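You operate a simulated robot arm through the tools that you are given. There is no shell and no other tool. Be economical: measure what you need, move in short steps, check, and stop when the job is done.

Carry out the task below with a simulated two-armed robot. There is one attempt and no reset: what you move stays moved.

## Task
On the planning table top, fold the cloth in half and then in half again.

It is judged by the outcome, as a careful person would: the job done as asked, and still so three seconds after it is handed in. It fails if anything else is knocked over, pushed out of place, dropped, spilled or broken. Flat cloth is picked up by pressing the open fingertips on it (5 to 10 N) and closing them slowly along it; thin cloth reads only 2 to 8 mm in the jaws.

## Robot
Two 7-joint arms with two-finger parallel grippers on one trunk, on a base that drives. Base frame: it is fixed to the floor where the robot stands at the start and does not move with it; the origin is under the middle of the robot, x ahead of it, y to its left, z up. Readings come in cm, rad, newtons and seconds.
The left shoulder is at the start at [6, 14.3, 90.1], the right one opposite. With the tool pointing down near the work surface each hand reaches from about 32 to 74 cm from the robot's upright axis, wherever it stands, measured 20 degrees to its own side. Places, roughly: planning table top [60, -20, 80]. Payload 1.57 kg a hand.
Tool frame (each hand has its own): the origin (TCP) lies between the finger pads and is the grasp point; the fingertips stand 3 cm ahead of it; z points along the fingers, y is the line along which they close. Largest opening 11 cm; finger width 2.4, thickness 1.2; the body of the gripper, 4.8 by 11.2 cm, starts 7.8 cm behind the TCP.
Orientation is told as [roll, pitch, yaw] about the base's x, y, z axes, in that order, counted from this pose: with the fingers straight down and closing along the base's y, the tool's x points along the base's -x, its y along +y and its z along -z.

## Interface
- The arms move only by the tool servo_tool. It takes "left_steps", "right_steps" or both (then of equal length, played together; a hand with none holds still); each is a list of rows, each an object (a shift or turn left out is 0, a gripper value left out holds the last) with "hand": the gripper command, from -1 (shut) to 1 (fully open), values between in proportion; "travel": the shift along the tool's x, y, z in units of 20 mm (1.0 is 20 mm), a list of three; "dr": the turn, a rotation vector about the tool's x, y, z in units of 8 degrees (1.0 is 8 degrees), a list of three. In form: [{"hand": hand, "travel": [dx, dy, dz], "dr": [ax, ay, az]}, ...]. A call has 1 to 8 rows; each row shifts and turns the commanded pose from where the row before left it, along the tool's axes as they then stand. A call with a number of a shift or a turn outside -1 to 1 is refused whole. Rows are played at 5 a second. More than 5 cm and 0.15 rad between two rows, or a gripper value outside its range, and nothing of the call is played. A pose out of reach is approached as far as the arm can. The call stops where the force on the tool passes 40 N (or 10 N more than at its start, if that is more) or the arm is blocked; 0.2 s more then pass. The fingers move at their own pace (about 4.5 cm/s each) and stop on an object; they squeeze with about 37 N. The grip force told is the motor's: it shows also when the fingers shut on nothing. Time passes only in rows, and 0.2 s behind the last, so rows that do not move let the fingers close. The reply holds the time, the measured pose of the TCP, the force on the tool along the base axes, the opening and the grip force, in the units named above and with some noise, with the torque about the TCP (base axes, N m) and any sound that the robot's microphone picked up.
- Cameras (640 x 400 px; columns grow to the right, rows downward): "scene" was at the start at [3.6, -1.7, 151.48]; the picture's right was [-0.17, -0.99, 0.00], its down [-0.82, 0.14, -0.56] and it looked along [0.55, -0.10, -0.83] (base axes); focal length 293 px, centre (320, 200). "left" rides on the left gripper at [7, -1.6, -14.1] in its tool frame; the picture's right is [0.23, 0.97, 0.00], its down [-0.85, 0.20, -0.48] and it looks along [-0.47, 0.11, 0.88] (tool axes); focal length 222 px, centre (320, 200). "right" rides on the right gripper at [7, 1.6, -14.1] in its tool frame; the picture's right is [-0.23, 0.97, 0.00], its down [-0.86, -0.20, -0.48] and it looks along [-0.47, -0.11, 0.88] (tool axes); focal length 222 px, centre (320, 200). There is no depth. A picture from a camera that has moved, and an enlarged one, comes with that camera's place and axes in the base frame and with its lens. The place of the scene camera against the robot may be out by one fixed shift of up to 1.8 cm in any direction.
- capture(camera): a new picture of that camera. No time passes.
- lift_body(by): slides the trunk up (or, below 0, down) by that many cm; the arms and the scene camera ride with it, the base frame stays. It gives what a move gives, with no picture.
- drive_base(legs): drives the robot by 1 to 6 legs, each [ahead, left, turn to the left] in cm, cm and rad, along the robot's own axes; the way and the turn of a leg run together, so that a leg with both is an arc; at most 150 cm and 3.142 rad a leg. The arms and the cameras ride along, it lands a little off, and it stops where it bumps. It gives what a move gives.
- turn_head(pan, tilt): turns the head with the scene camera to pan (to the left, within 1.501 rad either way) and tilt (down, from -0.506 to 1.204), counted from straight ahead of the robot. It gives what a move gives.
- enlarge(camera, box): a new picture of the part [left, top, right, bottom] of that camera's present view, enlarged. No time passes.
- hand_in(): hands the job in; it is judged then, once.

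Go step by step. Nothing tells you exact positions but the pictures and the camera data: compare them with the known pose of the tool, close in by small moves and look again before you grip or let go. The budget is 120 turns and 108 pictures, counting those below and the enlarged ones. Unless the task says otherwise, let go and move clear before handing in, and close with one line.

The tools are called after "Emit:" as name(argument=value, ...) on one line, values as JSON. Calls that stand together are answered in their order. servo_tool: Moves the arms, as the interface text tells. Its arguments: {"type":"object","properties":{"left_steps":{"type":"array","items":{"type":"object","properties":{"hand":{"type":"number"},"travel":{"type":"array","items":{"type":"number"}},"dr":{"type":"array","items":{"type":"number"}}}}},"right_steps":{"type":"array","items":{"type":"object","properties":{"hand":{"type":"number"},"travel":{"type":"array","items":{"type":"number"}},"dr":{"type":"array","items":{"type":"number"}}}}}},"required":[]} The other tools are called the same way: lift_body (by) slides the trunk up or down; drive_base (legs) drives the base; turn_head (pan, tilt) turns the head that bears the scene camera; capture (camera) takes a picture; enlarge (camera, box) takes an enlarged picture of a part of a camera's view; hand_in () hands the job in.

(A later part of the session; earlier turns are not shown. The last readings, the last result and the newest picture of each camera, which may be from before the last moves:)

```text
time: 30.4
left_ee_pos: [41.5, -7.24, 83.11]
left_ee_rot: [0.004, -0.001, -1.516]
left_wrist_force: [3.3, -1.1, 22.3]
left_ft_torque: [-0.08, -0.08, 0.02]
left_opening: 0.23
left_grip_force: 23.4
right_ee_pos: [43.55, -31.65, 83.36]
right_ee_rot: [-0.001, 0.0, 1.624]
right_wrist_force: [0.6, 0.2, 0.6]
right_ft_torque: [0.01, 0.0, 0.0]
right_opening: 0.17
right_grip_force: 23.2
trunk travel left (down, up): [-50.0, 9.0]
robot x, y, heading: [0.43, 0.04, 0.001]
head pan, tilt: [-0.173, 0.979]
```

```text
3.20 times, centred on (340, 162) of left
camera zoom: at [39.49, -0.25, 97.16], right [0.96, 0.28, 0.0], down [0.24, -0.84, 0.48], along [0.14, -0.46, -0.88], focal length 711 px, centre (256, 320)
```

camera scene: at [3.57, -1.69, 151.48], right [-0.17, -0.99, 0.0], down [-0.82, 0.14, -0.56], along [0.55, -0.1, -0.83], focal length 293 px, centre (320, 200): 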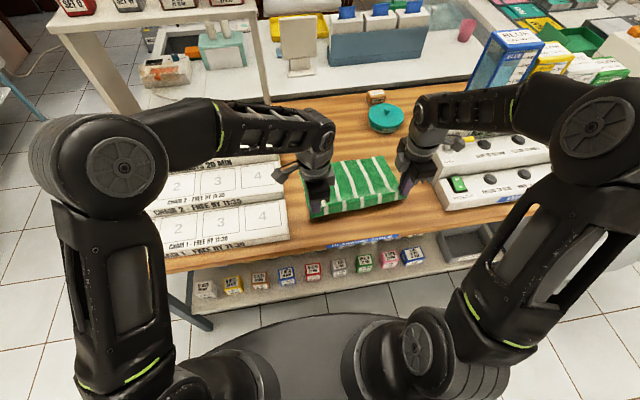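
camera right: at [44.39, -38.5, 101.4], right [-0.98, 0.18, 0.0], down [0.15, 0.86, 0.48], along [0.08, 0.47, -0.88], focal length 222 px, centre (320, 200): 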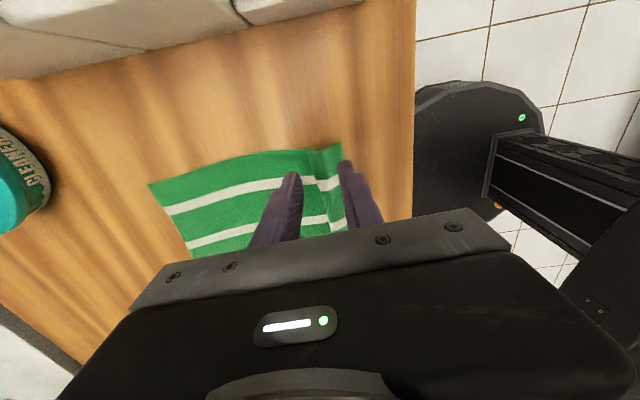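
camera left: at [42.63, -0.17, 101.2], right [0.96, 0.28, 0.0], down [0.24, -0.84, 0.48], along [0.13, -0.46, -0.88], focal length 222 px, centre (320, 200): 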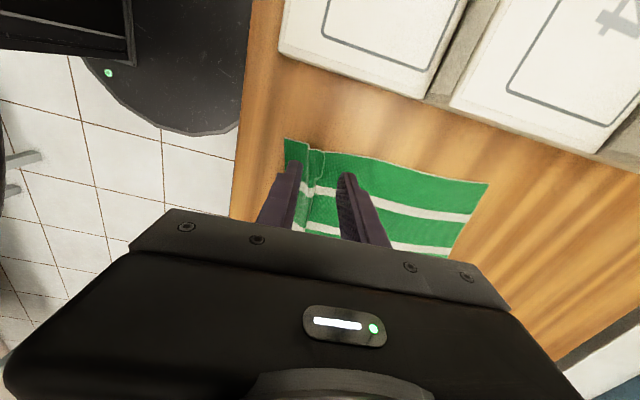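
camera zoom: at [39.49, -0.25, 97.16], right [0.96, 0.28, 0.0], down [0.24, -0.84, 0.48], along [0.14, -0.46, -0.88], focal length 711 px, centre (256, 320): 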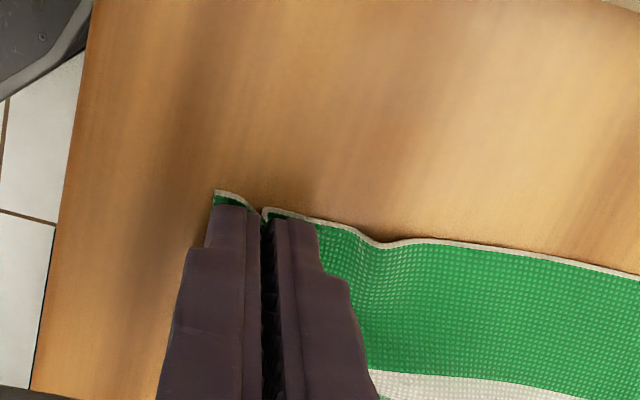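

Both rims are gripped (≈2 mm, short tails). Now I carry them up and forward in an arc, halfway, and check.

Emit:
servo_tool(left_steps=[{"travel": [0, 0.3, -1]}, {"travel": [0, 0.5, -1]}, {"travel": [0, 0.7, -0.8]}, {"travel": [0, 0.8, -0.6]}, {"travel": [0, 0.9, -0.4]}, {"travel": [0, 1, -0.2]}, {"travel": [0, 1, 0]}], right_steps=[{"travel": [0, -0.3, -1]}, {"travel": [0, -0.5, -1]}, {"travel": [0, -0.7, -0.8]}, {"travel": [0, -0.8, -0.6]}, {"travel": [0, -0.9, -0.4]}, {"travel": [0, -1, -0.2]}, {"travel": [0, -1, 0]}])

Emit:
enlarge(camera="scene", box=[230, 110, 470, 260])

Emit:
capture(camera="left")

Emit:
capture(camera="right")

```text
time: 32.0
left_ee_pos: [51.92, -6.67, 91.08]
left_ee_rot: [0.0, 0.001, -1.517]
left_wrist_force: [1.0, -0.5, -0.4]
left_ft_torque: [0.0, 0.03, 0.01]
left_opening: 0.2
left_grip_force: 23.7
right_ee_pos: [54.09, -31.18, 91.36]
right_ee_rot: [0.002, 0.001, 1.623]
right_wrist_force: [0.2, 0.1, 0.4]
right_ft_torque: [0.01, 0.02, 0.01]
right_opening: 0.16
right_grip_force: 23.4
trunk travel left (down, up): [-50.0, 9.0]
robot x, y, heading: [-0.09, 0.24, 0.008]
head pan, tilt: [-0.173, 0.979]
```

```text
2.67 times, centred on (350, 185) of scene
camera zoom: at [3.69, -1.71, 151.48], right [-0.17, -0.99, 0.0], down [-0.82, 0.14, -0.56], along [0.55, -0.1, -0.83], focal length 782 px, centre (240, 240)
```

zoom: 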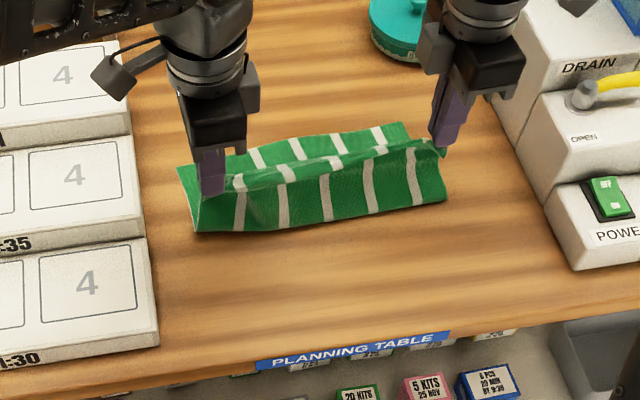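

```text
78 pictures are left
camera left: at [49.96, 0.26, 105.14], right [0.96, 0.28, 0.0], down [0.24, -0.84, 0.48], along [0.13, -0.46, -0.88], focal length 222 px, centre (320, 200)
```

left: 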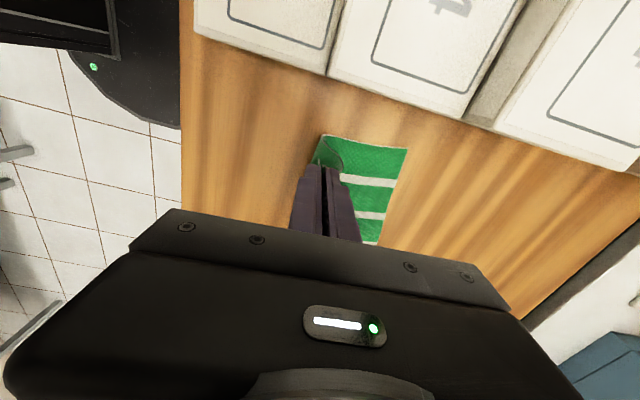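

```text
77 pictures are left
camera right: at [52.71, -38.04, 105.34], right [-0.98, 0.18, 0.0], down [0.16, 0.86, 0.48], along [0.08, 0.47, -0.88], focal length 222 px, centre (320, 200)
```

right: 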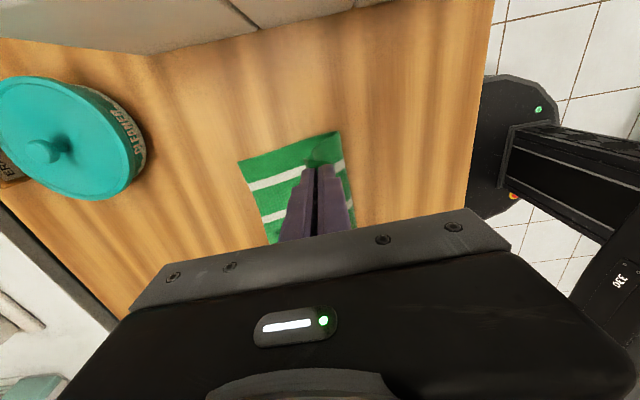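

The fold is forming nicely. The far edge is now at x≈61.5 (left) and 63.5 (right); I bring the rims over to just short of that line and lower.

Emit:
servo_tool(left_steps=[{"travel": [0, 0.9, 0]}, {"travel": [0, 0.9, 0.2]}, {"travel": [0, 0.9, 0.5]}, {"travel": [0, 0.6, 0.7]}, {"travel": [0, 0.35, 0.8]}, {"travel": [0, 0, 0.6]}, {"travel": [0, 0, 0.5]}, {}], right_steps=[{"travel": [0, -1, 0]}, {"travel": [0, -1, 0.2]}, {"travel": [0, -0.9, 0.5]}, {"travel": [0, -0.7, 0.7]}, {"travel": [0, -0.4, 0.8]}, {"travel": [0, 0, 0.6]}, {"travel": [0, 0, 0.5]}, {}])

Emit:
enlarge(camera="scene", box=[230, 110, 470, 260])

Emit:
capture(camera="left")

Emit:
capture(camera="right")

```text
time: 33.8
left_ee_pos: [59.19, -6.24, 84.46]
left_ee_rot: [0.001, 0.0, -1.517]
left_wrist_force: [-0.3, -1.0, 0.3]
left_ft_torque: [-0.04, -0.03, -0.05]
left_opening: 0.2
left_grip_force: 23.8
right_ee_pos: [61.85, -30.68, 84.63]
right_ee_rot: [0.0, 0.002, 1.625]
right_wrist_force: [-0.5, 0.5, -0.9]
right_ft_torque: [-0.01, -0.03, 0.0]
right_opening: 0.15
right_grip_force: 23.7
trunk travel left (down, up): [-50.0, 9.0]
robot x, y, heading: [0.11, -0.05, -0.001]
head pan, tilt: [-0.173, 0.979]
```

```text
2.67 times, centred on (350, 185) of scene
camera zoom: at [3.6, -1.7, 151.48], right [-0.17, -0.99, 0.0], down [-0.82, 0.14, -0.56], along [0.55, -0.1, -0.83], focal length 782 px, centre (240, 240)
```

zoom: 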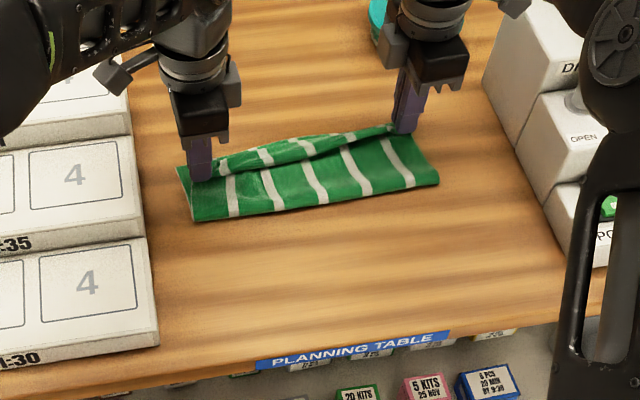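

```text
75 pictures are left
camera left: at [57.14, 0.65, 98.5], right [0.96, 0.28, 0.0], down [0.24, -0.84, 0.48], along [0.13, -0.46, -0.88], focal length 222 px, centre (320, 200)
```

left: 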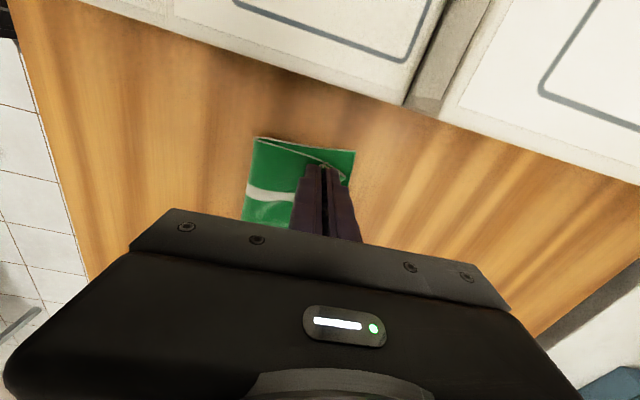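

```text
74 pictures are left
camera right: at [60.61, -37.52, 98.64], right [-0.98, 0.18, 0.0], down [0.16, 0.86, 0.48], along [0.08, 0.47, -0.88], focal length 222 px, centre (320, 200)
```

right: 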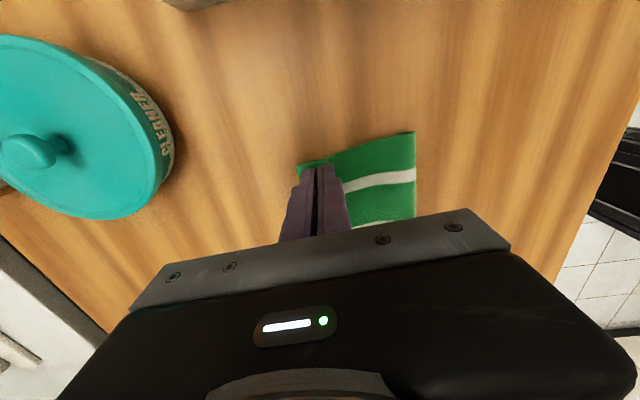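

The crease formed too far forward (lower layer only ~8.5 cm deep, with a bulge on top). Nothing is released yet, so I arc the hands back up with the cloth nearly taut to put the crease at mid-length.

Emit:
servo_tool(left_steps=[{"travel": [0, -0.5, -0.87]}, {"travel": [0, -0.5, -0.87]}, {"travel": [0, -0.5, -0.87]}, {"travel": [0, -0.84, -0.35]}, {"travel": [0, -0.84, -0.35]}, {"travel": [0, -0.84, -0.35]}, {"travel": [0, -0.84, -0.35]}, {"travel": [0, -0.8, 0.1]}], right_steps=[{"travel": [0, 0.54, -0.9]}, {"travel": [0, 0.54, -0.9]}, {"travel": [0, 0.54, -0.9]}, {"travel": [0, 0.89, -0.36]}, {"travel": [0, 0.89, -0.36]}, {"travel": [0, 0.89, -0.36]}, {"travel": [0, 0.89, -0.36]}, {"travel": [0, 0.8, 0.1]}])

Emit:
enlarge(camera="scene", box=[230, 110, 470, 260])

Emit:
capture(camera="left")

Emit:
capture(camera="right")

```text
time: 35.6
left_ee_pos: [47.83, -7.05, 92.38]
left_ee_rot: [0.0, 0.0, -1.517]
left_wrist_force: [0.0, -0.5, 0.3]
left_ft_torque: [0.0, -0.03, 0.03]
left_opening: 0.18
left_grip_force: 24.1
right_ee_pos: [49.88, -31.54, 92.71]
right_ee_rot: [-0.002, 0.001, 1.623]
right_wrist_force: [0.2, -0.1, 0.0]
right_ft_torque: [0.0, -0.02, -0.02]
right_opening: 0.15
right_grip_force: 22.9
trunk travel left (down, up): [-50.0, 9.0]
robot x, y, heading: [0.09, -0.14, 0.002]
head pan, tilt: [-0.173, 0.979]
```

```text
2.67 times, centred on (350, 185) of scene
camera zoom: at [3.55, -1.7, 151.48], right [-0.17, -0.99, 0.0], down [-0.82, 0.14, -0.56], along [0.55, -0.1, -0.83], focal length 782 px, centre (240, 240)
```

zoom: 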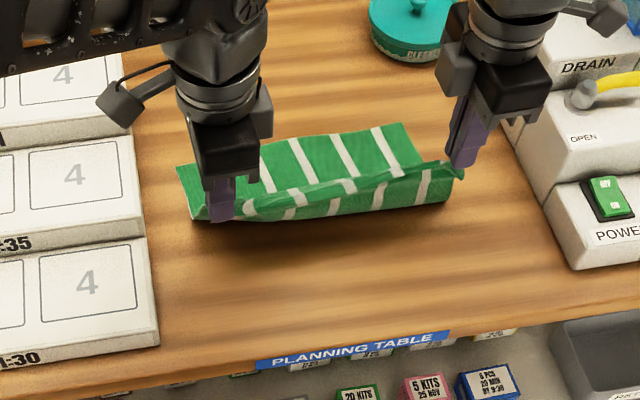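

```text
72 pictures are left
camera left: at [45.78, -0.03, 106.38], right [0.96, 0.28, 0.0], down [0.24, -0.84, 0.48], along [0.13, -0.46, -0.88], focal length 222 px, centre (320, 200)
```

left: 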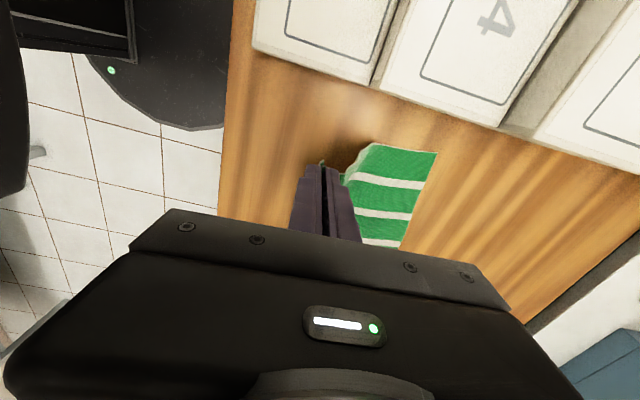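

```text
71 pictures are left
camera right: at [48.51, -38.25, 106.69], right [-0.98, 0.18, 0.0], down [0.15, 0.86, 0.48], along [0.08, 0.47, -0.88], focal length 222 px, centre (320, 200)
```

right: 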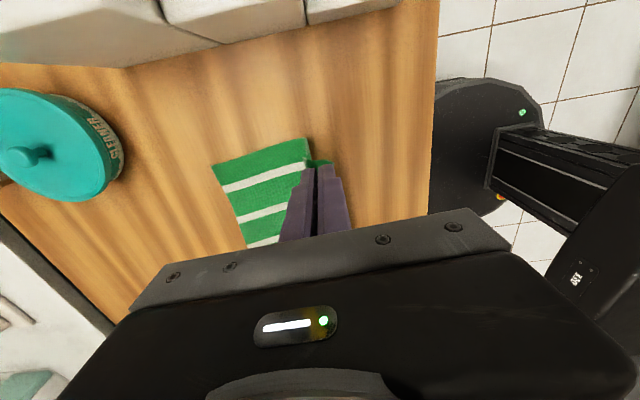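

The lower layer still lifts off too far forward. I lower the hands backward to lay it flat, then swing a larger, tauter arc over.

Emit:
servo_tool(left_steps=[{"travel": [0, -0.9, 0.48]}, {"travel": [0, -0.9, 0.48]}, {"travel": [0, -0.9, 0.48]}, {"travel": [0, 0.45, -0.78]}, {"travel": [0, 0.45, -0.78]}, {"travel": [0, 0.87, -0.23]}, {"travel": [0, 0.87, -0.23]}, {"travel": [0, 0.87, -0.23]}], right_steps=[{"travel": [0, 0.9, 0.48]}, {"travel": [0, 0.9, 0.48]}, {"travel": [0, 0.9, 0.48]}, {"travel": [0, -0.45, -0.78]}, {"travel": [0, -0.45, -0.78]}, {"travel": [0, -0.87, -0.23]}, {"travel": [0, -0.87, -0.23]}, {"travel": [0, -0.87, -0.23]}])

Emit:
enlarge(camera="scene", box=[230, 110, 470, 260])

Emit:
capture(camera="left")

```text
time: 37.4
left_ee_pos: [49.61, -6.79, 93.84]
left_ee_rot: [0.0, 0.001, -1.514]
left_wrist_force: [0.9, -0.8, -0.1]
left_ft_torque: [0.03, 0.03, -0.01]
left_opening: 0.22
left_grip_force: 23.3
right_ee_pos: [51.45, -31.15, 94.41]
right_ee_rot: [0.001, 0.0, 1.622]
right_wrist_force: [-0.7, 0.9, -0.6]
right_ft_torque: [0.02, 0.01, 0.03]
right_opening: 0.18
right_grip_force: 23.4
trunk travel left (down, up): [-50.0, 9.0]
robot x, y, heading: [-0.01, -0.19, 0.005]
head pan, tilt: [-0.173, 0.979]
```

```text
2.67 times, centred on (350, 185) of scene
camera zoom: at [3.68, -1.7, 151.47], right [-0.17, -0.99, 0.0], down [-0.82, 0.14, -0.56], along [0.55, -0.1, -0.83], focal length 782 px, centre (240, 240)
```

zoom: 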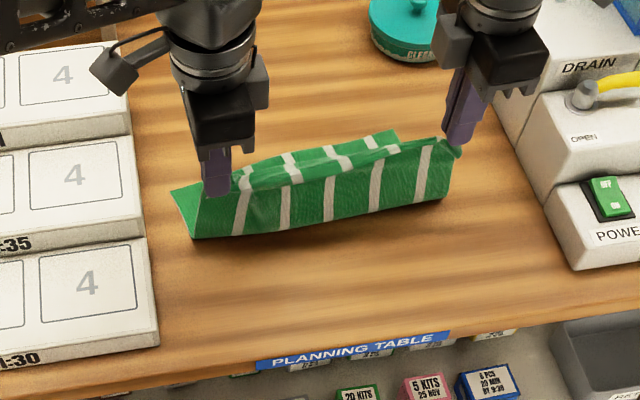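

```text
69 pictures are left
camera left: at [47.68, 0.04, 107.95], right [0.96, 0.28, 0.0], down [0.25, -0.84, 0.48], along [0.13, -0.46, -0.88], focal length 222 px, centre (320, 200)
```

left: 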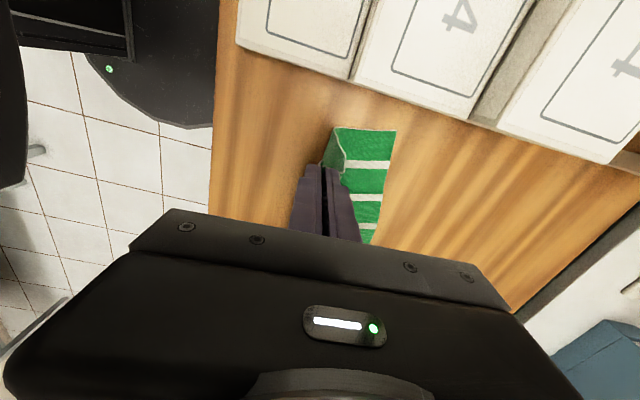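

The crease is straight; the lower layer got pulled nearer (far edge x≈58 left). I lay the top rim onto the far edge now and will push the remaining slack toward the crease afterwards.

Emit:
servo_tool(left_steps=[{"travel": [0, 0.3, 0]}, {"travel": [0, 0.5, 0.4]}, {"travel": [0, 0.6, 0.6]}, {"travel": [0, 0.6, 0.8]}, {"travel": [0, 0.5, 0.8]}, {"travel": [0, 0.4, 0.8]}, {"travel": [0, 0.2, 0.7]}, {"travel": [0, 0, 0.4]}], right_steps=[{"travel": [0, -0.4, 0]}, {"travel": [0, -0.55, 0.4]}, {"travel": [0, -0.65, 0.6]}, {"travel": [0, -0.65, 0.8]}, {"travel": [0, -0.55, 0.8]}, {"travel": [0, -0.4, 0.8]}, {"travel": [0, -0.2, 0.7]}, {"travel": [0, 0, 0.55]}])

Emit:
enlarge(camera="scene", box=[230, 110, 470, 260])

Emit:
capture(camera="left")

Emit:
capture(camera="right")

```text
time: 39.2
left_ee_pos: [55.62, -6.56, 84.91]
left_ee_rot: [0.001, 0.0, -1.518]
left_wrist_force: [-0.1, -1.4, 0.4]
left_ft_torque: [-0.04, 0.0, 0.0]
left_opening: 0.21
left_grip_force: 23.4
right_ee_pos: [58.29, -30.87, 84.99]
right_ee_rot: [-0.001, 0.0, 1.624]
right_wrist_force: [-0.2, 1.0, 0.5]
right_ft_torque: [0.0, 0.01, -0.01]
right_opening: 0.15
right_grip_force: 23.4
trunk travel left (down, up): [-50.0, 9.0]
robot x, y, heading: [-0.08, 0.01, -0.004]
head pan, tilt: [-0.173, 0.979]
```

```text
2.67 times, centred on (350, 185) of scene
camera zoom: at [3.62, -1.71, 151.48], right [-0.17, -0.99, 0.0], down [-0.82, 0.14, -0.56], along [0.55, -0.1, -0.83], focal length 782 px, centre (240, 240)
```

zoom: 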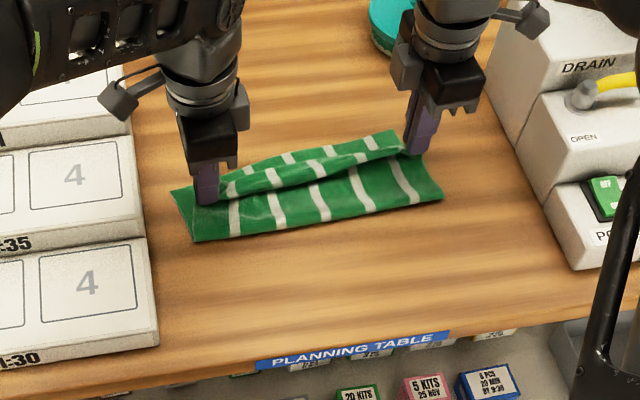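

```text
67 pictures are left
camera left: at [53.63, 0.39, 98.86], right [0.96, 0.28, 0.0], down [0.24, -0.84, 0.48], along [0.13, -0.46, -0.88], focal length 222 px, centre (320, 200)
```

left: 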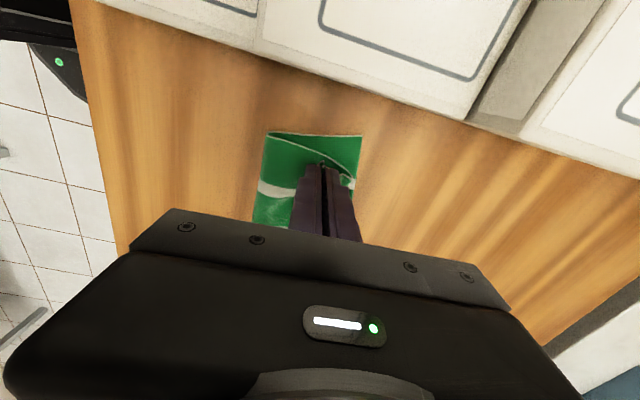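

```text
66 pictures are left
camera right: at [57.02, -37.77, 99.07], right [-0.98, 0.18, 0.0], down [0.15, 0.86, 0.48], along [0.08, 0.47, -0.88], focal length 222 px, centre (320, 200)
```

right: 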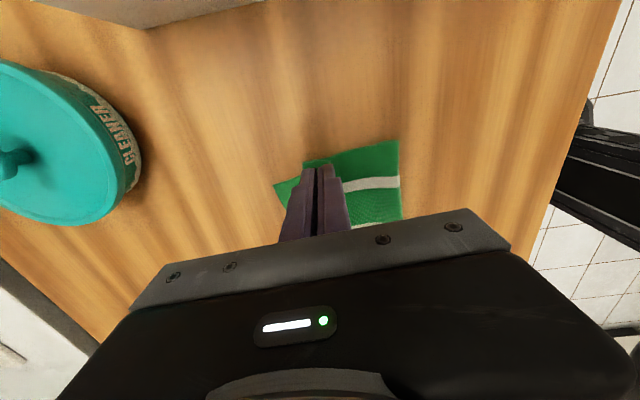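

Emit:
enlarge(camera="left", box=[230, 110, 390, 210])

Emit:
enlarge(camera="right", box=[250, 120, 430, 232])

Emit:
enlarge(camera="scene", box=[284, 145, 412, 225])

```text
4.00 times, centred on (310, 160) of left
camera zoom: at [53.63, 0.39, 98.86], right [0.96, 0.28, 0.0], down [0.24, -0.84, 0.48], along [0.13, -0.46, -0.88], focal length 888 px, centre (360, 360)
```

zoom: 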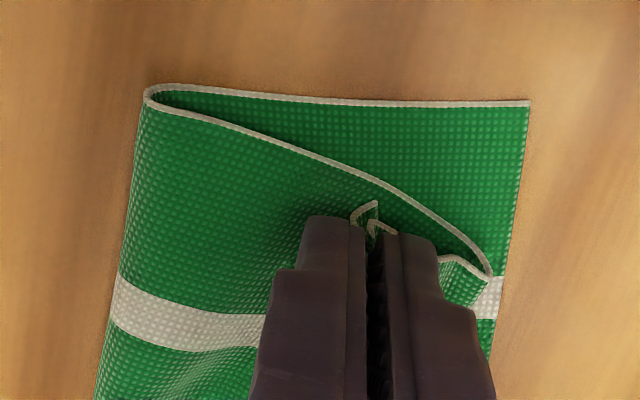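

```text
3.56 times, centred on (340, 176) of right
camera zoom: at [57.02, -37.77, 99.07], right [-0.98, 0.18, 0.0], down [0.15, 0.86, 0.48], along [0.08, 0.47, -0.88], focal length 790 px, centre (249, 285)
```

zoom: 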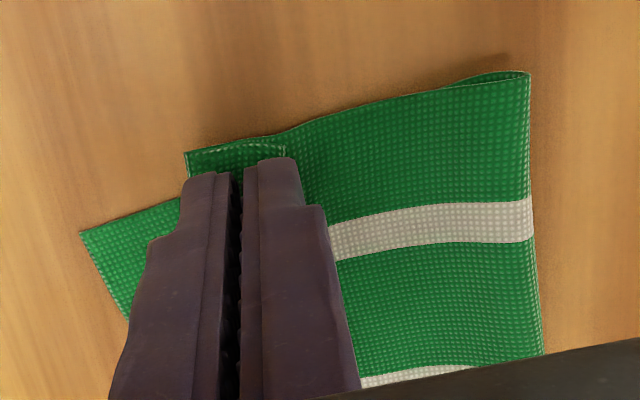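

```text
5.00 times, centred on (348, 185) of scene
camera zoom: at [3.62, -1.71, 151.48], right [-0.17, -0.99, 0.0], down [-0.82, 0.14, -0.56], along [0.55, -0.1, -0.83], focal length 1467 px, centre (180, 275)
```

zoom: 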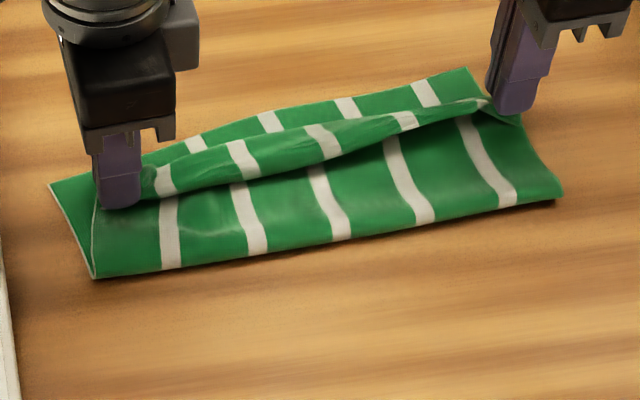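

Now I see the cause: the sheet hangs in front of the fingers and makes a rolled hem. I'll bring the hands back, lay the cloth flat, and redo the fold along a low path so the sheet trails behind the fingers.

Emit:
servo_tool(left_steps=[{"travel": [0, -0.5, -1]}, {"travel": [0, -0.8, -1]}, {"travel": [0, -1, -0.7]}, {"travel": [0, -1, -0.2]}, {"travel": [0, -1, 0]}, {"travel": [0, -1, 0.4]}, {"travel": [0, -1, 0.8]}, {"travel": [0, -1, 0.9]}], right_steps=[{"travel": [0, 0.5, -1]}, {"travel": [0, 0.7, -1]}, {"travel": [0, 0.95, -0.7]}, {"travel": [0, 0.95, -0.2]}, {"travel": [0, 0.95, 0]}, {"travel": [0, 0.95, 0.4]}, {"travel": [0, 0.95, 0.8]}, {"travel": [0, 0.95, 0.9]}])

Emit:
enlarge(camera="scene", box=[230, 120, 470, 270])

Emit:
capture(camera="left")

Emit:
capture(camera="right")

```text
time: 41.0
left_ee_pos: [40.97, -7.45, 86.49]
left_ee_rot: [0.001, -0.001, -1.518]
left_wrist_force: [-0.4, -0.9, 0.3]
left_ft_torque: [-0.04, -0.01, -0.03]
left_opening: 0.2
left_grip_force: 23.9
right_ee_pos: [44.48, -31.66, 86.51]
right_ee_rot: [-0.001, 0.0, 1.62]
right_wrist_force: [-1.1, 0.7, 0.5]
right_ft_torque: [0.01, 0.01, -0.01]
right_opening: 0.15
right_grip_force: 23.5
trunk travel left (down, up): [-50.0, 9.0]
robot x, y, heading: [0.12, -0.17, -0.005]
head pan, tilt: [-0.173, 0.979]
```

```text
2.67 times, centred on (350, 195) of scene
camera zoom: at [3.56, -1.72, 151.48], right [-0.17, -0.99, 0.0], down [-0.82, 0.14, -0.56], along [0.55, -0.1, -0.83], focal length 782 px, centre (240, 213)
```

zoom: 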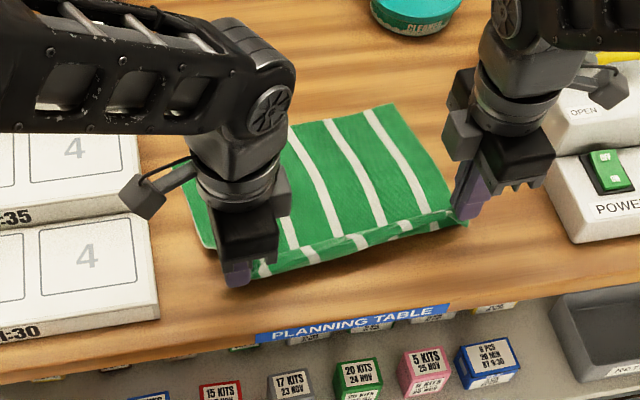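

```text
61 pictures are left
camera left: at [38.96, -0.39, 100.56], right [0.96, 0.28, 0.0], down [0.24, -0.84, 0.48], along [0.13, -0.46, -0.88], focal length 222 px, centre (320, 200)
```

left: 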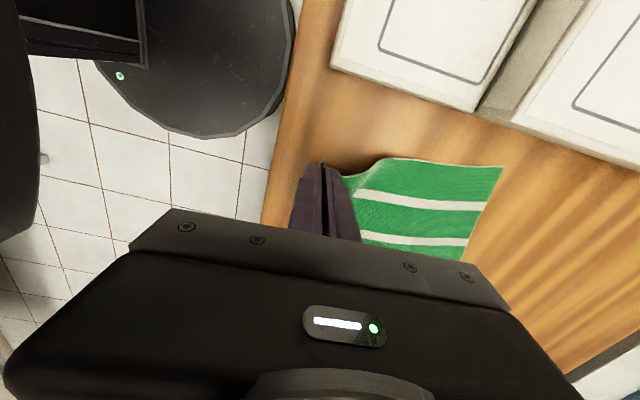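

```text
60 pictures are left
camera right: at [43.18, -38.46, 100.59], right [-0.98, 0.18, 0.0], down [0.16, 0.86, 0.48], along [0.08, 0.47, -0.88], focal length 222 px, centre (320, 200)
```

right: 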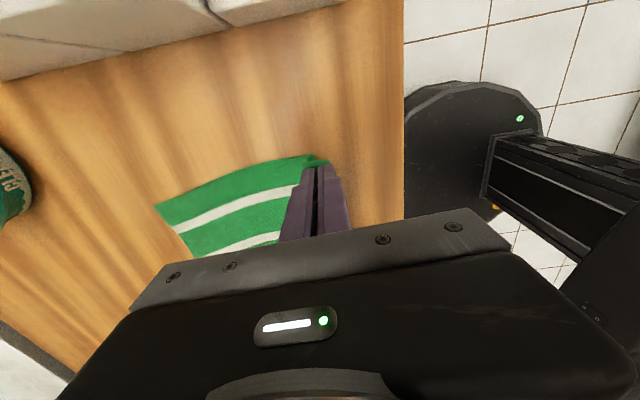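

The cloth is flat again (rotated ~8°). I pull the near edge slightly back and low, then sweep it forward at only ~4 cm height.

Emit:
servo_tool(left_steps=[{"travel": [0, -0.8, 0.4]}, {"travel": [0, -0.2, 0.5]}, {"travel": [0, 0.3, -0.9]}, {"travel": [0.05, 0.8, -0.2]}, {"travel": [0.08, 0.9, 0]}, {"travel": [0.08, 0.9, 0]}, {"travel": [0.08, 0.9, 0]}, {"travel": [0.08, 0.9, 0]}], right_steps=[{"travel": [0, 0.8, 0.4]}, {"travel": [0, 0.2, 0.5]}, {"travel": [0, -0.3, -0.9]}, {"travel": [-0.05, -0.8, -0.2]}, {"travel": [-0.08, -0.9, 0]}, {"travel": [-0.08, -0.9, 0]}, {"travel": [-0.08, -0.9, 0]}, {"travel": [-0.08, -0.9, 0]}])

Emit:
enlarge(camera="scene", box=[230, 120, 470, 270])

Emit:
enlarge(camera="left", box=[230, 80, 550, 280])

Emit:
enlarge(camera="right", box=[130, 80, 450, 280])

```text
time: 42.8
left_ee_pos: [48.52, -6.19, 86.8]
left_ee_rot: [0.001, 0.001, -1.518]
left_wrist_force: [1.1, 0.6, -0.1]
left_ft_torque: [0.05, 0.0, 0.03]
left_opening: 0.18
left_grip_force: 23.5
right_ee_pos: [52.0, -30.32, 86.84]
right_ee_rot: [0.001, -0.001, 1.624]
right_wrist_force: [0.2, -0.2, -0.6]
right_ft_torque: [-0.03, -0.01, 0.03]
right_opening: 0.19
right_grip_force: 23.5
trunk travel left (down, up): [-50.0, 9.0]
robot x, y, heading: [0.28, 0.06, -0.003]
head pan, tilt: [-0.173, 0.979]
```

```text
2.67 times, centred on (350, 195) of scene
camera zoom: at [3.66, -1.7, 151.48], right [-0.17, -0.99, 0.0], down [-0.82, 0.14, -0.56], along [0.55, -0.1, -0.83], focal length 782 px, centre (240, 213)
```

zoom: 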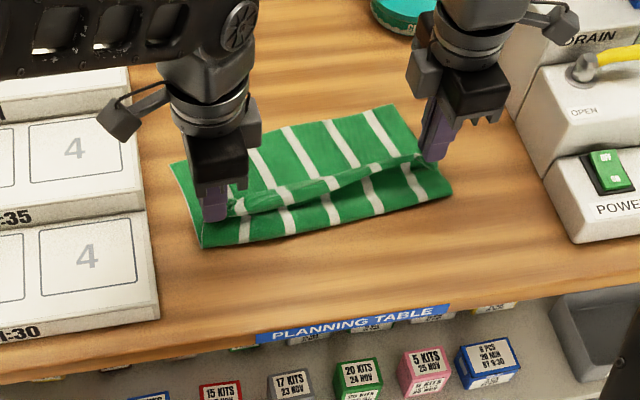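

```text
2.00 times, centred on (390, 180) of left
camera zoom: at [46.53, 0.7, 100.92], right [0.96, 0.28, 0.0], down [0.24, -0.84, 0.48], along [0.13, -0.46, -0.88], focal length 444 px, centre (180, 240)
```

zoom: 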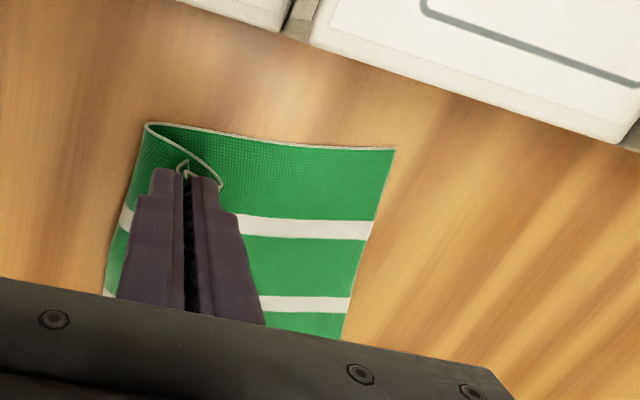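

```text
2.00 times, centred on (290, 180) of right
camera zoom: at [50.72, -37.24, 100.95], right [-0.98, 0.18, 0.0], down [0.16, 0.86, 0.48], along [0.08, 0.47, -0.88], focal length 444 px, centre (380, 240)
```

zoom: 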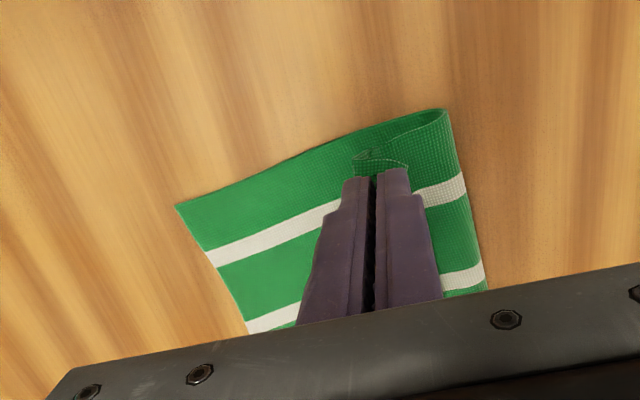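

Much better: the crease is now at mid-length (lower layer ≈12 cm left, 14 cm right). I keep going forward low and slowly.

Emit:
servo_tool(left_steps=[{"travel": [0.06, 0.7, 0]}, {"travel": [0.06, 0.7, 0]}, {"travel": [0.06, 0.7, 0]}, {"travel": [0.06, 0.7, 0.1]}, {"travel": [0.06, 0.6, 0.2]}, {"travel": [0.06, 0.45, 0.3]}, {}], right_steps=[{"travel": [-0.06, -0.7, 0]}, {"travel": [-0.06, -0.7, 0]}, {"travel": [-0.06, -0.7, 0]}, {"travel": [-0.06, -0.7, 0.1]}, {"travel": [-0.06, -0.7, 0.2]}, {"travel": [-0.06, -0.6, 0.3]}, {}])

Emit:
enlarge(camera="scene", box=[230, 120, 470, 270])

Emit:
enlarge(camera="left", box=[150, 80, 470, 280])

Emit:
enlarge(camera="right", box=[170, 80, 490, 280])

```text
time: 44.4
left_ee_pos: [56.07, -4.98, 85.7]
left_ee_rot: [0.001, 0.001, -1.518]
left_wrist_force: [-0.2, -0.6, -0.2]
left_ft_torque: [0.01, 0.02, 0.01]
left_opening: 0.22
left_grip_force: 24.1
right_ee_pos: [60.21, -29.33, 85.8]
right_ee_rot: [0.001, -0.001, 1.624]
right_wrist_force: [-0.4, 1.4, -0.8]
right_ft_torque: [0.04, -0.01, 0.01]
right_opening: 0.12
right_grip_force: 23.5
trunk travel left (down, up): [-50.0, 9.0]
robot x, y, heading: [0.35, -0.22, 0.0]
head pan, tilt: [-0.173, 0.979]
```

```text
2.67 times, centred on (350, 195) of scene
camera zoom: at [3.58, -1.7, 151.48], right [-0.17, -0.99, 0.0], down [-0.82, 0.14, -0.56], along [0.55, -0.1, -0.83], focal length 782 px, centre (240, 213)
```

zoom: 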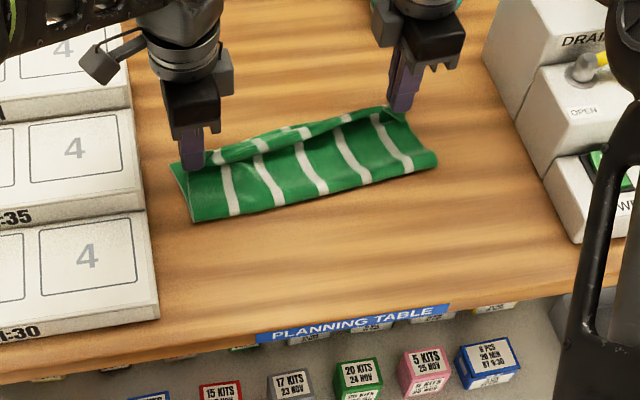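

```text
2.00 times, centred on (310, 180) of left
camera zoom: at [54.15, 1.86, 99.74], right [0.96, 0.28, 0.0], down [0.24, -0.84, 0.48], along [0.13, -0.46, -0.88], focal length 444 px, centre (340, 240)
```

zoom: 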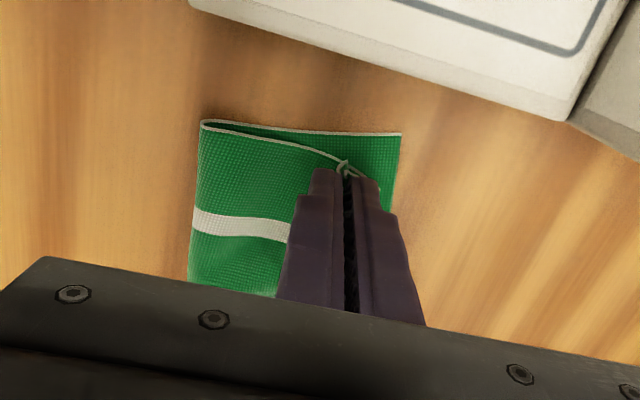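

```text
2.00 times, centred on (330, 180) of right
camera zoom: at [58.81, -36.19, 99.89], right [-0.98, 0.18, 0.0], down [0.15, 0.86, 0.48], along [0.08, 0.47, -0.88], focal length 444 px, centre (300, 240)
```

zoom: 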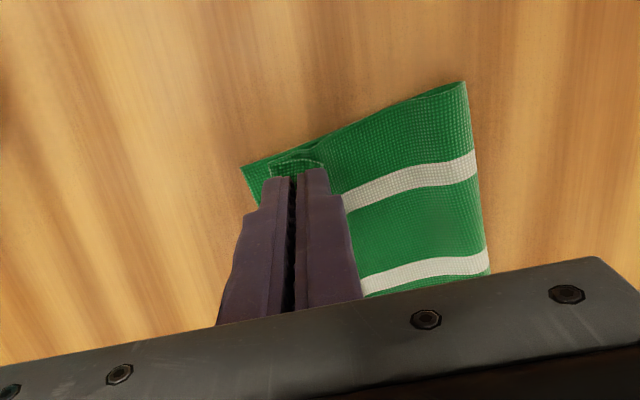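

The hem has gone; the sheet now trails cleanly to the fingers. I lower, release gently and rise.

Emit:
servo_tool(left_steps=[{"travel": [0, 0, 0.5]}, {"travel": [0, 0, 0.5]}, {}, {"hand": -0.75}, {}, {"travel": [0, 0, -0.5]}, {"travel": [0, 0, -1]}, {"travel": [0, 0, -1]}], right_steps=[{"travel": [0, 0, 0.5]}, {"travel": [0, 0, 0.5]}, {}, {"hand": -0.75}, {}, {"travel": [0, 0, -0.5]}, {"travel": [0, 0, -1]}, {"travel": [0, 0, -1]}])

Emit:
enlarge(camera="scene", box=[284, 145, 412, 225])

Emit:
enlarge(camera="left", box=[190, 90, 430, 240])

Emit:
enlarge(camera="right", box=[190, 90, 430, 240])

```text
time: 46.2
left_ee_pos: [56.14, -5.06, 88.78]
left_ee_rot: [-0.001, 0.0, -1.517]
left_wrist_force: [-0.2, -0.9, 0.5]
left_ft_torque: [-0.01, -0.01, -0.02]
left_opening: 1.38
left_grip_force: 0.2
right_ee_pos: [60.09, -29.37, 88.99]
right_ee_rot: [-0.001, 0.0, 1.623]
right_wrist_force: [-0.8, 0.6, -0.3]
right_ft_torque: [0.02, -0.01, 0.03]
right_opening: 1.39
right_grip_force: 0.0
trunk travel left (down, up): [-50.0, 9.0]
robot x, y, heading: [-0.28, 0.21, -0.002]
head pan, tilt: [-0.173, 0.979]
```

```text
5.00 times, centred on (348, 185) of scene
camera zoom: at [3.56, -1.69, 151.48], right [-0.17, -0.99, 0.0], down [-0.82, 0.14, -0.56], along [0.55, -0.1, -0.83], focal length 1467 px, centre (180, 275)
```

zoom: 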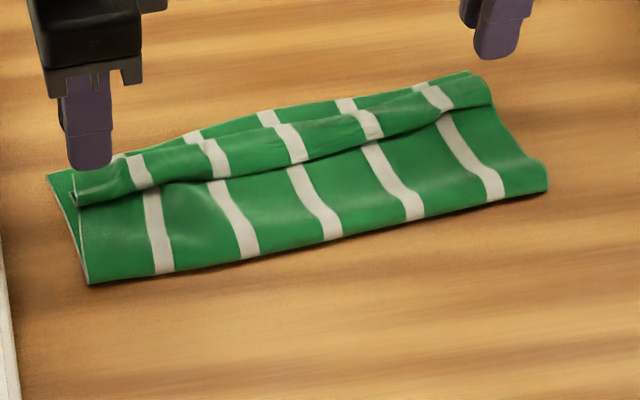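

```text
2.67 times, centred on (310, 165) of left
camera zoom: at [54.2, 1.91, 102.78], right [0.96, 0.28, 0.0], down [0.24, -0.84, 0.48], along [0.13, -0.46, -0.88], focal length 592 px, centre (347, 293)
```

zoom: 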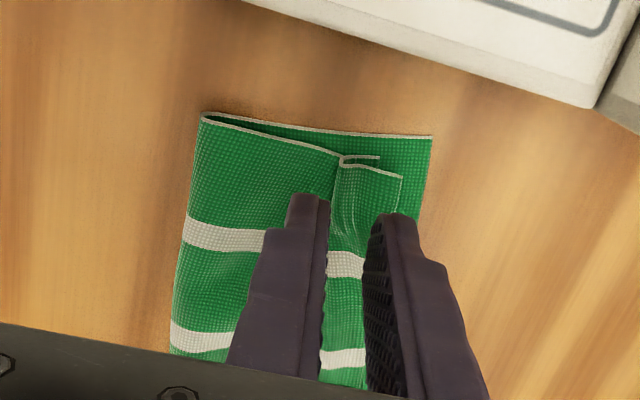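

```text
2.67 times, centred on (310, 165) of right
camera zoom: at [58.8, -36.22, 102.98], right [-0.98, 0.18, 0.0], down [0.15, 0.86, 0.48], along [0.08, 0.47, -0.88], focal length 592 px, centre (347, 293)
```

zoom: 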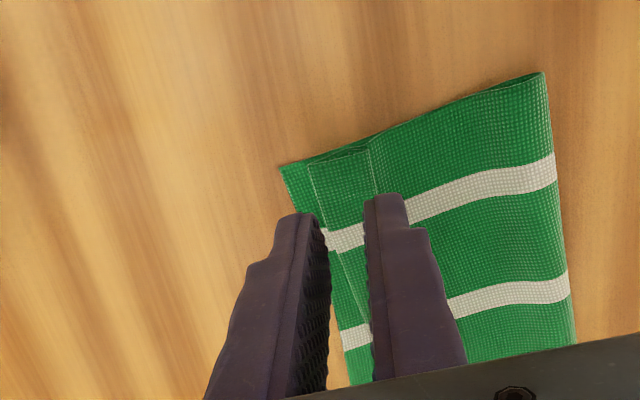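

The edges lie almost aligned, tails forward with a small pleat; but there seems to be hidden slack at the left, under the top layer. I'll press near the crease with closed fingers and drag it back toward the robot to straighten both layers.

Emit:
servo_tool(left_steps=[{"hand": -1, "travel": [-0.3, -1, 0]}, {"travel": [-0.4, -0.9, 0]}, {}, {"travel": [0, 0, 1]}, {"travel": [0, 0, 1]}, {"travel": [0, 0, 0.4]}, {}], right_steps=[{"hand": -1, "travel": [0, 1, 0]}, {"travel": [0, 1, 0]}, {"travel": [0, 1, 0]}, {"travel": [0, 0.1, 1]}, {"travel": [0, 0, 1]}, {"travel": [0, 0, 0.5]}, {}])

Emit:
enlarge(camera="left", box=[190, 90, 430, 240])

Emit:
enlarge(camera="right", box=[190, 90, 430, 240])

```text
time: 47.8
left_ee_pos: [52.37, -6.65, 83.81]
left_ee_rot: [-0.001, 0.001, -1.519]
left_wrist_force: [0.6, -0.3, 0.3]
left_ft_torque: [0.01, -0.02, -0.01]
left_opening: 0.0
left_grip_force: 21.1
right_ee_pos: [53.93, -29.6, 83.77]
right_ee_rot: [-0.001, 0.0, 1.623]
right_wrist_force: [0.1, 0.0, -0.5]
right_ft_torque: [0.02, 0.0, 0.01]
right_opening: 0.02
right_grip_force: 21.1
trunk travel left (down, up): [-50.0, 9.0]
robot x, y, heading: [-0.01, -0.14, 0.003]
head pan, tilt: [-0.173, 0.979]
```

```text
2.67 times, centred on (310, 165) of left
camera zoom: at [50.38, 0.29, 97.93], right [0.96, 0.28, 0.0], down [0.24, -0.84, 0.48], along [0.13, -0.46, -0.88], focal length 592 px, centre (347, 293)
```

zoom: 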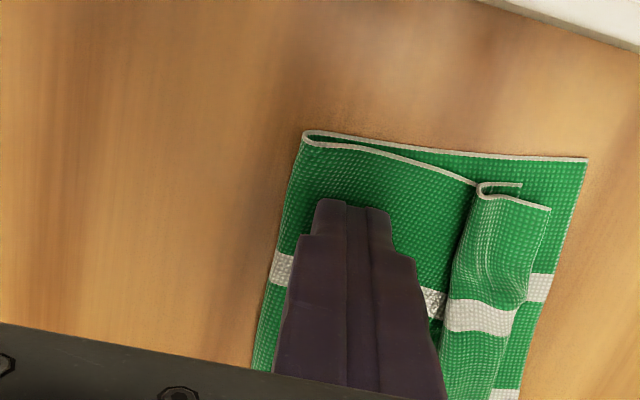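

```text
2.67 times, centred on (310, 165) of right
camera zoom: at [52.54, -36.48, 97.9], right [-0.98, 0.18, 0.0], down [0.16, 0.86, 0.48], along [0.08, 0.47, -0.88], focal length 592 px, centre (347, 293)
```

zoom: 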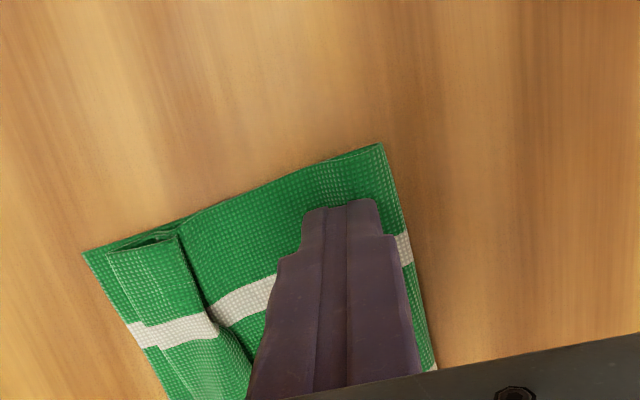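

Emit:
servo_tool(left_steps=[{"travel": [0, 0, 0.15]}, {"travel": [0, 0, 0.08]}, {}], right_steps=[{"travel": [0, 0, 0.15]}, {"travel": [0, 0, 0.08]}, {}])

```text
time: 48.6
left_ee_pos: [52.37, -6.65, 83.43]
left_ee_rot: [0.0, 0.0, -1.518]
left_wrist_force: [-0.3, -0.6, -0.5]
left_ft_torque: [-0.02, -0.03, 0.0]
left_opening: 0.01
left_grip_force: 21.7
right_ee_pos: [53.85, -29.69, 83.52]
right_ee_rot: [0.0, -0.001, 1.622]
right_wrist_force: [0.5, 0.1, 0.0]
right_ft_torque: [0.0, -0.01, 0.03]
right_opening: 0.02
right_grip_force: 21.3
trunk travel left (down, up): [-50.0, 9.0]
robot x, y, heading: [-0.26, -0.18, -0.002]
head pan, tilt: [-0.173, 0.979]
```

Emit:
servo_tool(left_steps=[{"travel": [0, 0, 0.08]}, {"travel": [0, 0, 0.04]}, {}], right_steps=[{"travel": [0, 0, 0.08]}, {"travel": [0, 0, 0.04]}, {}])

```text
time: 49.4
left_ee_pos: [52.3, -6.53, 83.27]
left_ee_rot: [0.002, 0.0, -1.518]
left_wrist_force: [2.0, -0.2, 2.6]
left_ft_torque: [-0.01, 0.0, 0.02]
left_opening: 0.03
left_grip_force: 21.3
right_ee_pos: [53.89, -29.63, 83.27]
right_ee_rot: [0.0, 0.002, 1.623]
right_wrist_force: [-0.2, 0.1, 2.1]
right_ft_torque: [0.01, -0.01, -0.02]
right_opening: 0.0
right_grip_force: 21.1
trunk travel left (down, up): [-50.0, 9.0]
robot x, y, heading: [0.15, 0.03, -0.0]
head pan, tilt: [-0.173, 0.979]
```

Light contact; a touch more pressure, then I drag the left 2 cm and the right 1 cm toward the robot.

Emit:
servo_tool(left_steps=[{"travel": [0, 0, 0.05]}, {"travel": [0, -0.2, 0]}, {"travel": [0, -0.2, 0]}, {"travel": [0, -0.2, 0]}, {"travel": [0, -0.2, 0]}, {"travel": [0, -0.2, 0]}, {}], right_steps=[{"travel": [0, 0, 0.05]}, {"travel": [0, 0.1, 0]}, {"travel": [0, 0.1, 0]}, {"travel": [0, 0.1, 0]}, {"travel": [0, 0.1, 0]}, {"travel": [0, 0.1, 0]}, {}])

Emit:
enlarge(camera="left", box=[190, 90, 430, 240])

Emit:
enlarge(camera="right", box=[190, 90, 430, 240])

```text
time: 51.0
left_ee_pos: [50.36, -6.61, 83.24]
left_ee_rot: [0.004, -0.003, -1.519]
left_wrist_force: [4.3, -0.2, 16.5]
left_ft_torque: [0.07, -0.06, 0.02]
left_opening: 0.0
left_grip_force: 21.1
right_ee_pos: [52.92, -29.63, 83.38]
right_ee_rot: [-0.002, 0.0, 1.624]
right_wrist_force: [1.6, 1.2, 7.4]
right_ft_torque: [-0.04, -0.03, 0.04]
right_opening: 0.0
right_grip_force: 21.5
trunk travel left (down, up): [-50.0, 9.0]
robot x, y, heading: [0.03, 0.12, -0.002]
head pan, tilt: [-0.173, 0.979]
```

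```text
2.67 times, centred on (310, 165) of left
camera zoom: at [48.33, 0.29, 97.21], right [0.96, 0.28, 0.0], down [0.24, -0.84, 0.48], along [0.14, -0.46, -0.88], focal length 592 px, centre (347, 293)
```

zoom: 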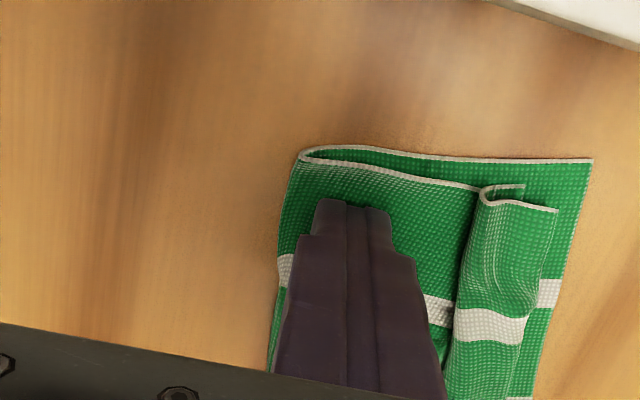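

```text
2.67 times, centred on (310, 165) of right
camera zoom: at [51.51, -36.49, 97.27], right [-0.98, 0.18, 0.0], down [0.15, 0.86, 0.48], along [0.09, 0.47, -0.88], focal length 592 px, centre (347, 293)
```

zoom: 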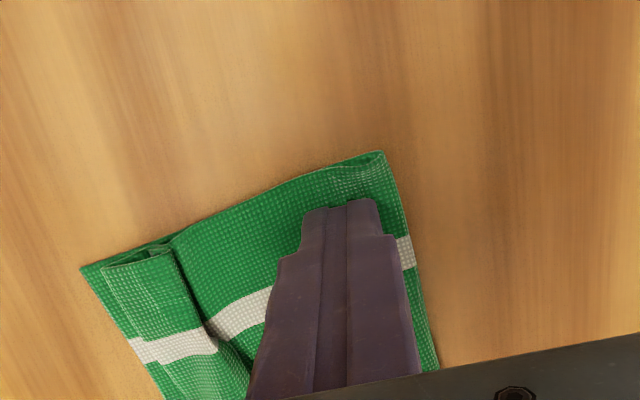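

Both layers slid together, so friction between layers is high; there's still hidden slack on the left. I'll instead use the gripper's spread: one finger near the crease, one near the far edge, press, and open to stretch the layers apart.

Emit:
servo_tool(left_steps=[{"travel": [0, 0, -1]}, {"hand": -0.09, "dr": [0, 0, -1], "travel": [0, 0.6, 0]}, {"travel": [0.1, 0.5, 0]}, {}, {"travel": [0, 0, 0.6]}, {}], right_steps=[{"travel": [0, 0, -0.5]}, {"travel": [0, 0, -1]}, {"travel": [0, 0, -1]}, {}, {}, {}])

Emit:
enlarge(camera="left", box=[150, 60, 470, 260])

Emit:
enlarge(camera="scene", box=[284, 145, 412, 225])

```text
time: 52.4
left_ee_pos: [52.63, -6.21, 83.9]
left_ee_rot: [-0.002, 0.0, -1.377]
left_wrist_force: [0.1, -1.0, 0.5]
left_ft_torque: [0.0, -0.06, 0.01]
left_opening: 5.03
left_grip_force: 0.2
right_ee_pos: [52.82, -29.53, 88.13]
right_ee_rot: [0.0, -0.001, 1.622]
right_wrist_force: [0.1, 1.4, 0.3]
right_ft_torque: [-0.02, 0.0, 0.01]
right_opening: 0.01
right_grip_force: 21.8
trunk travel left (down, up): [-50.0, 9.0]
robot x, y, heading: [-0.41, -0.14, -0.003]
head pan, tilt: [-0.173, 0.979]
```

```text
2.00 times, centred on (310, 160) of left
camera zoom: at [49.63, 0.42, 97.85], right [0.91, 0.41, 0.0], down [0.36, -0.8, 0.48], along [0.2, -0.44, -0.88], focal length 444 px, centre (340, 280)
```

zoom: 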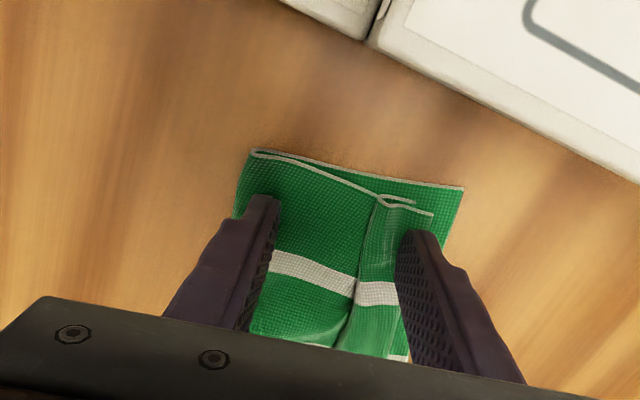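

```text
5.00 times, centred on (348, 185) of scene
camera zoom: at [3.59, -1.7, 151.48], right [-0.17, -0.99, 0.0], down [-0.82, 0.14, -0.56], along [0.55, -0.1, -0.83], focal length 1467 px, centre (180, 275)
```

zoom: 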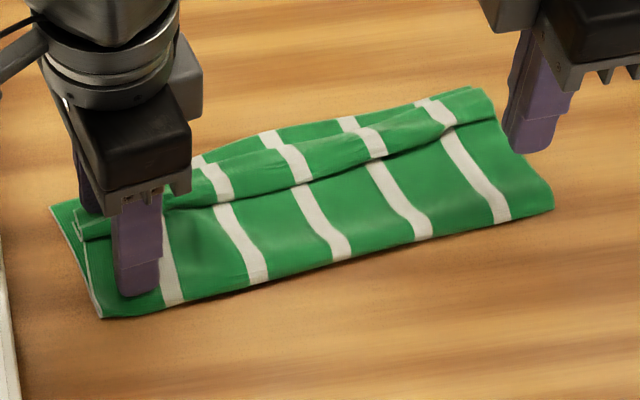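

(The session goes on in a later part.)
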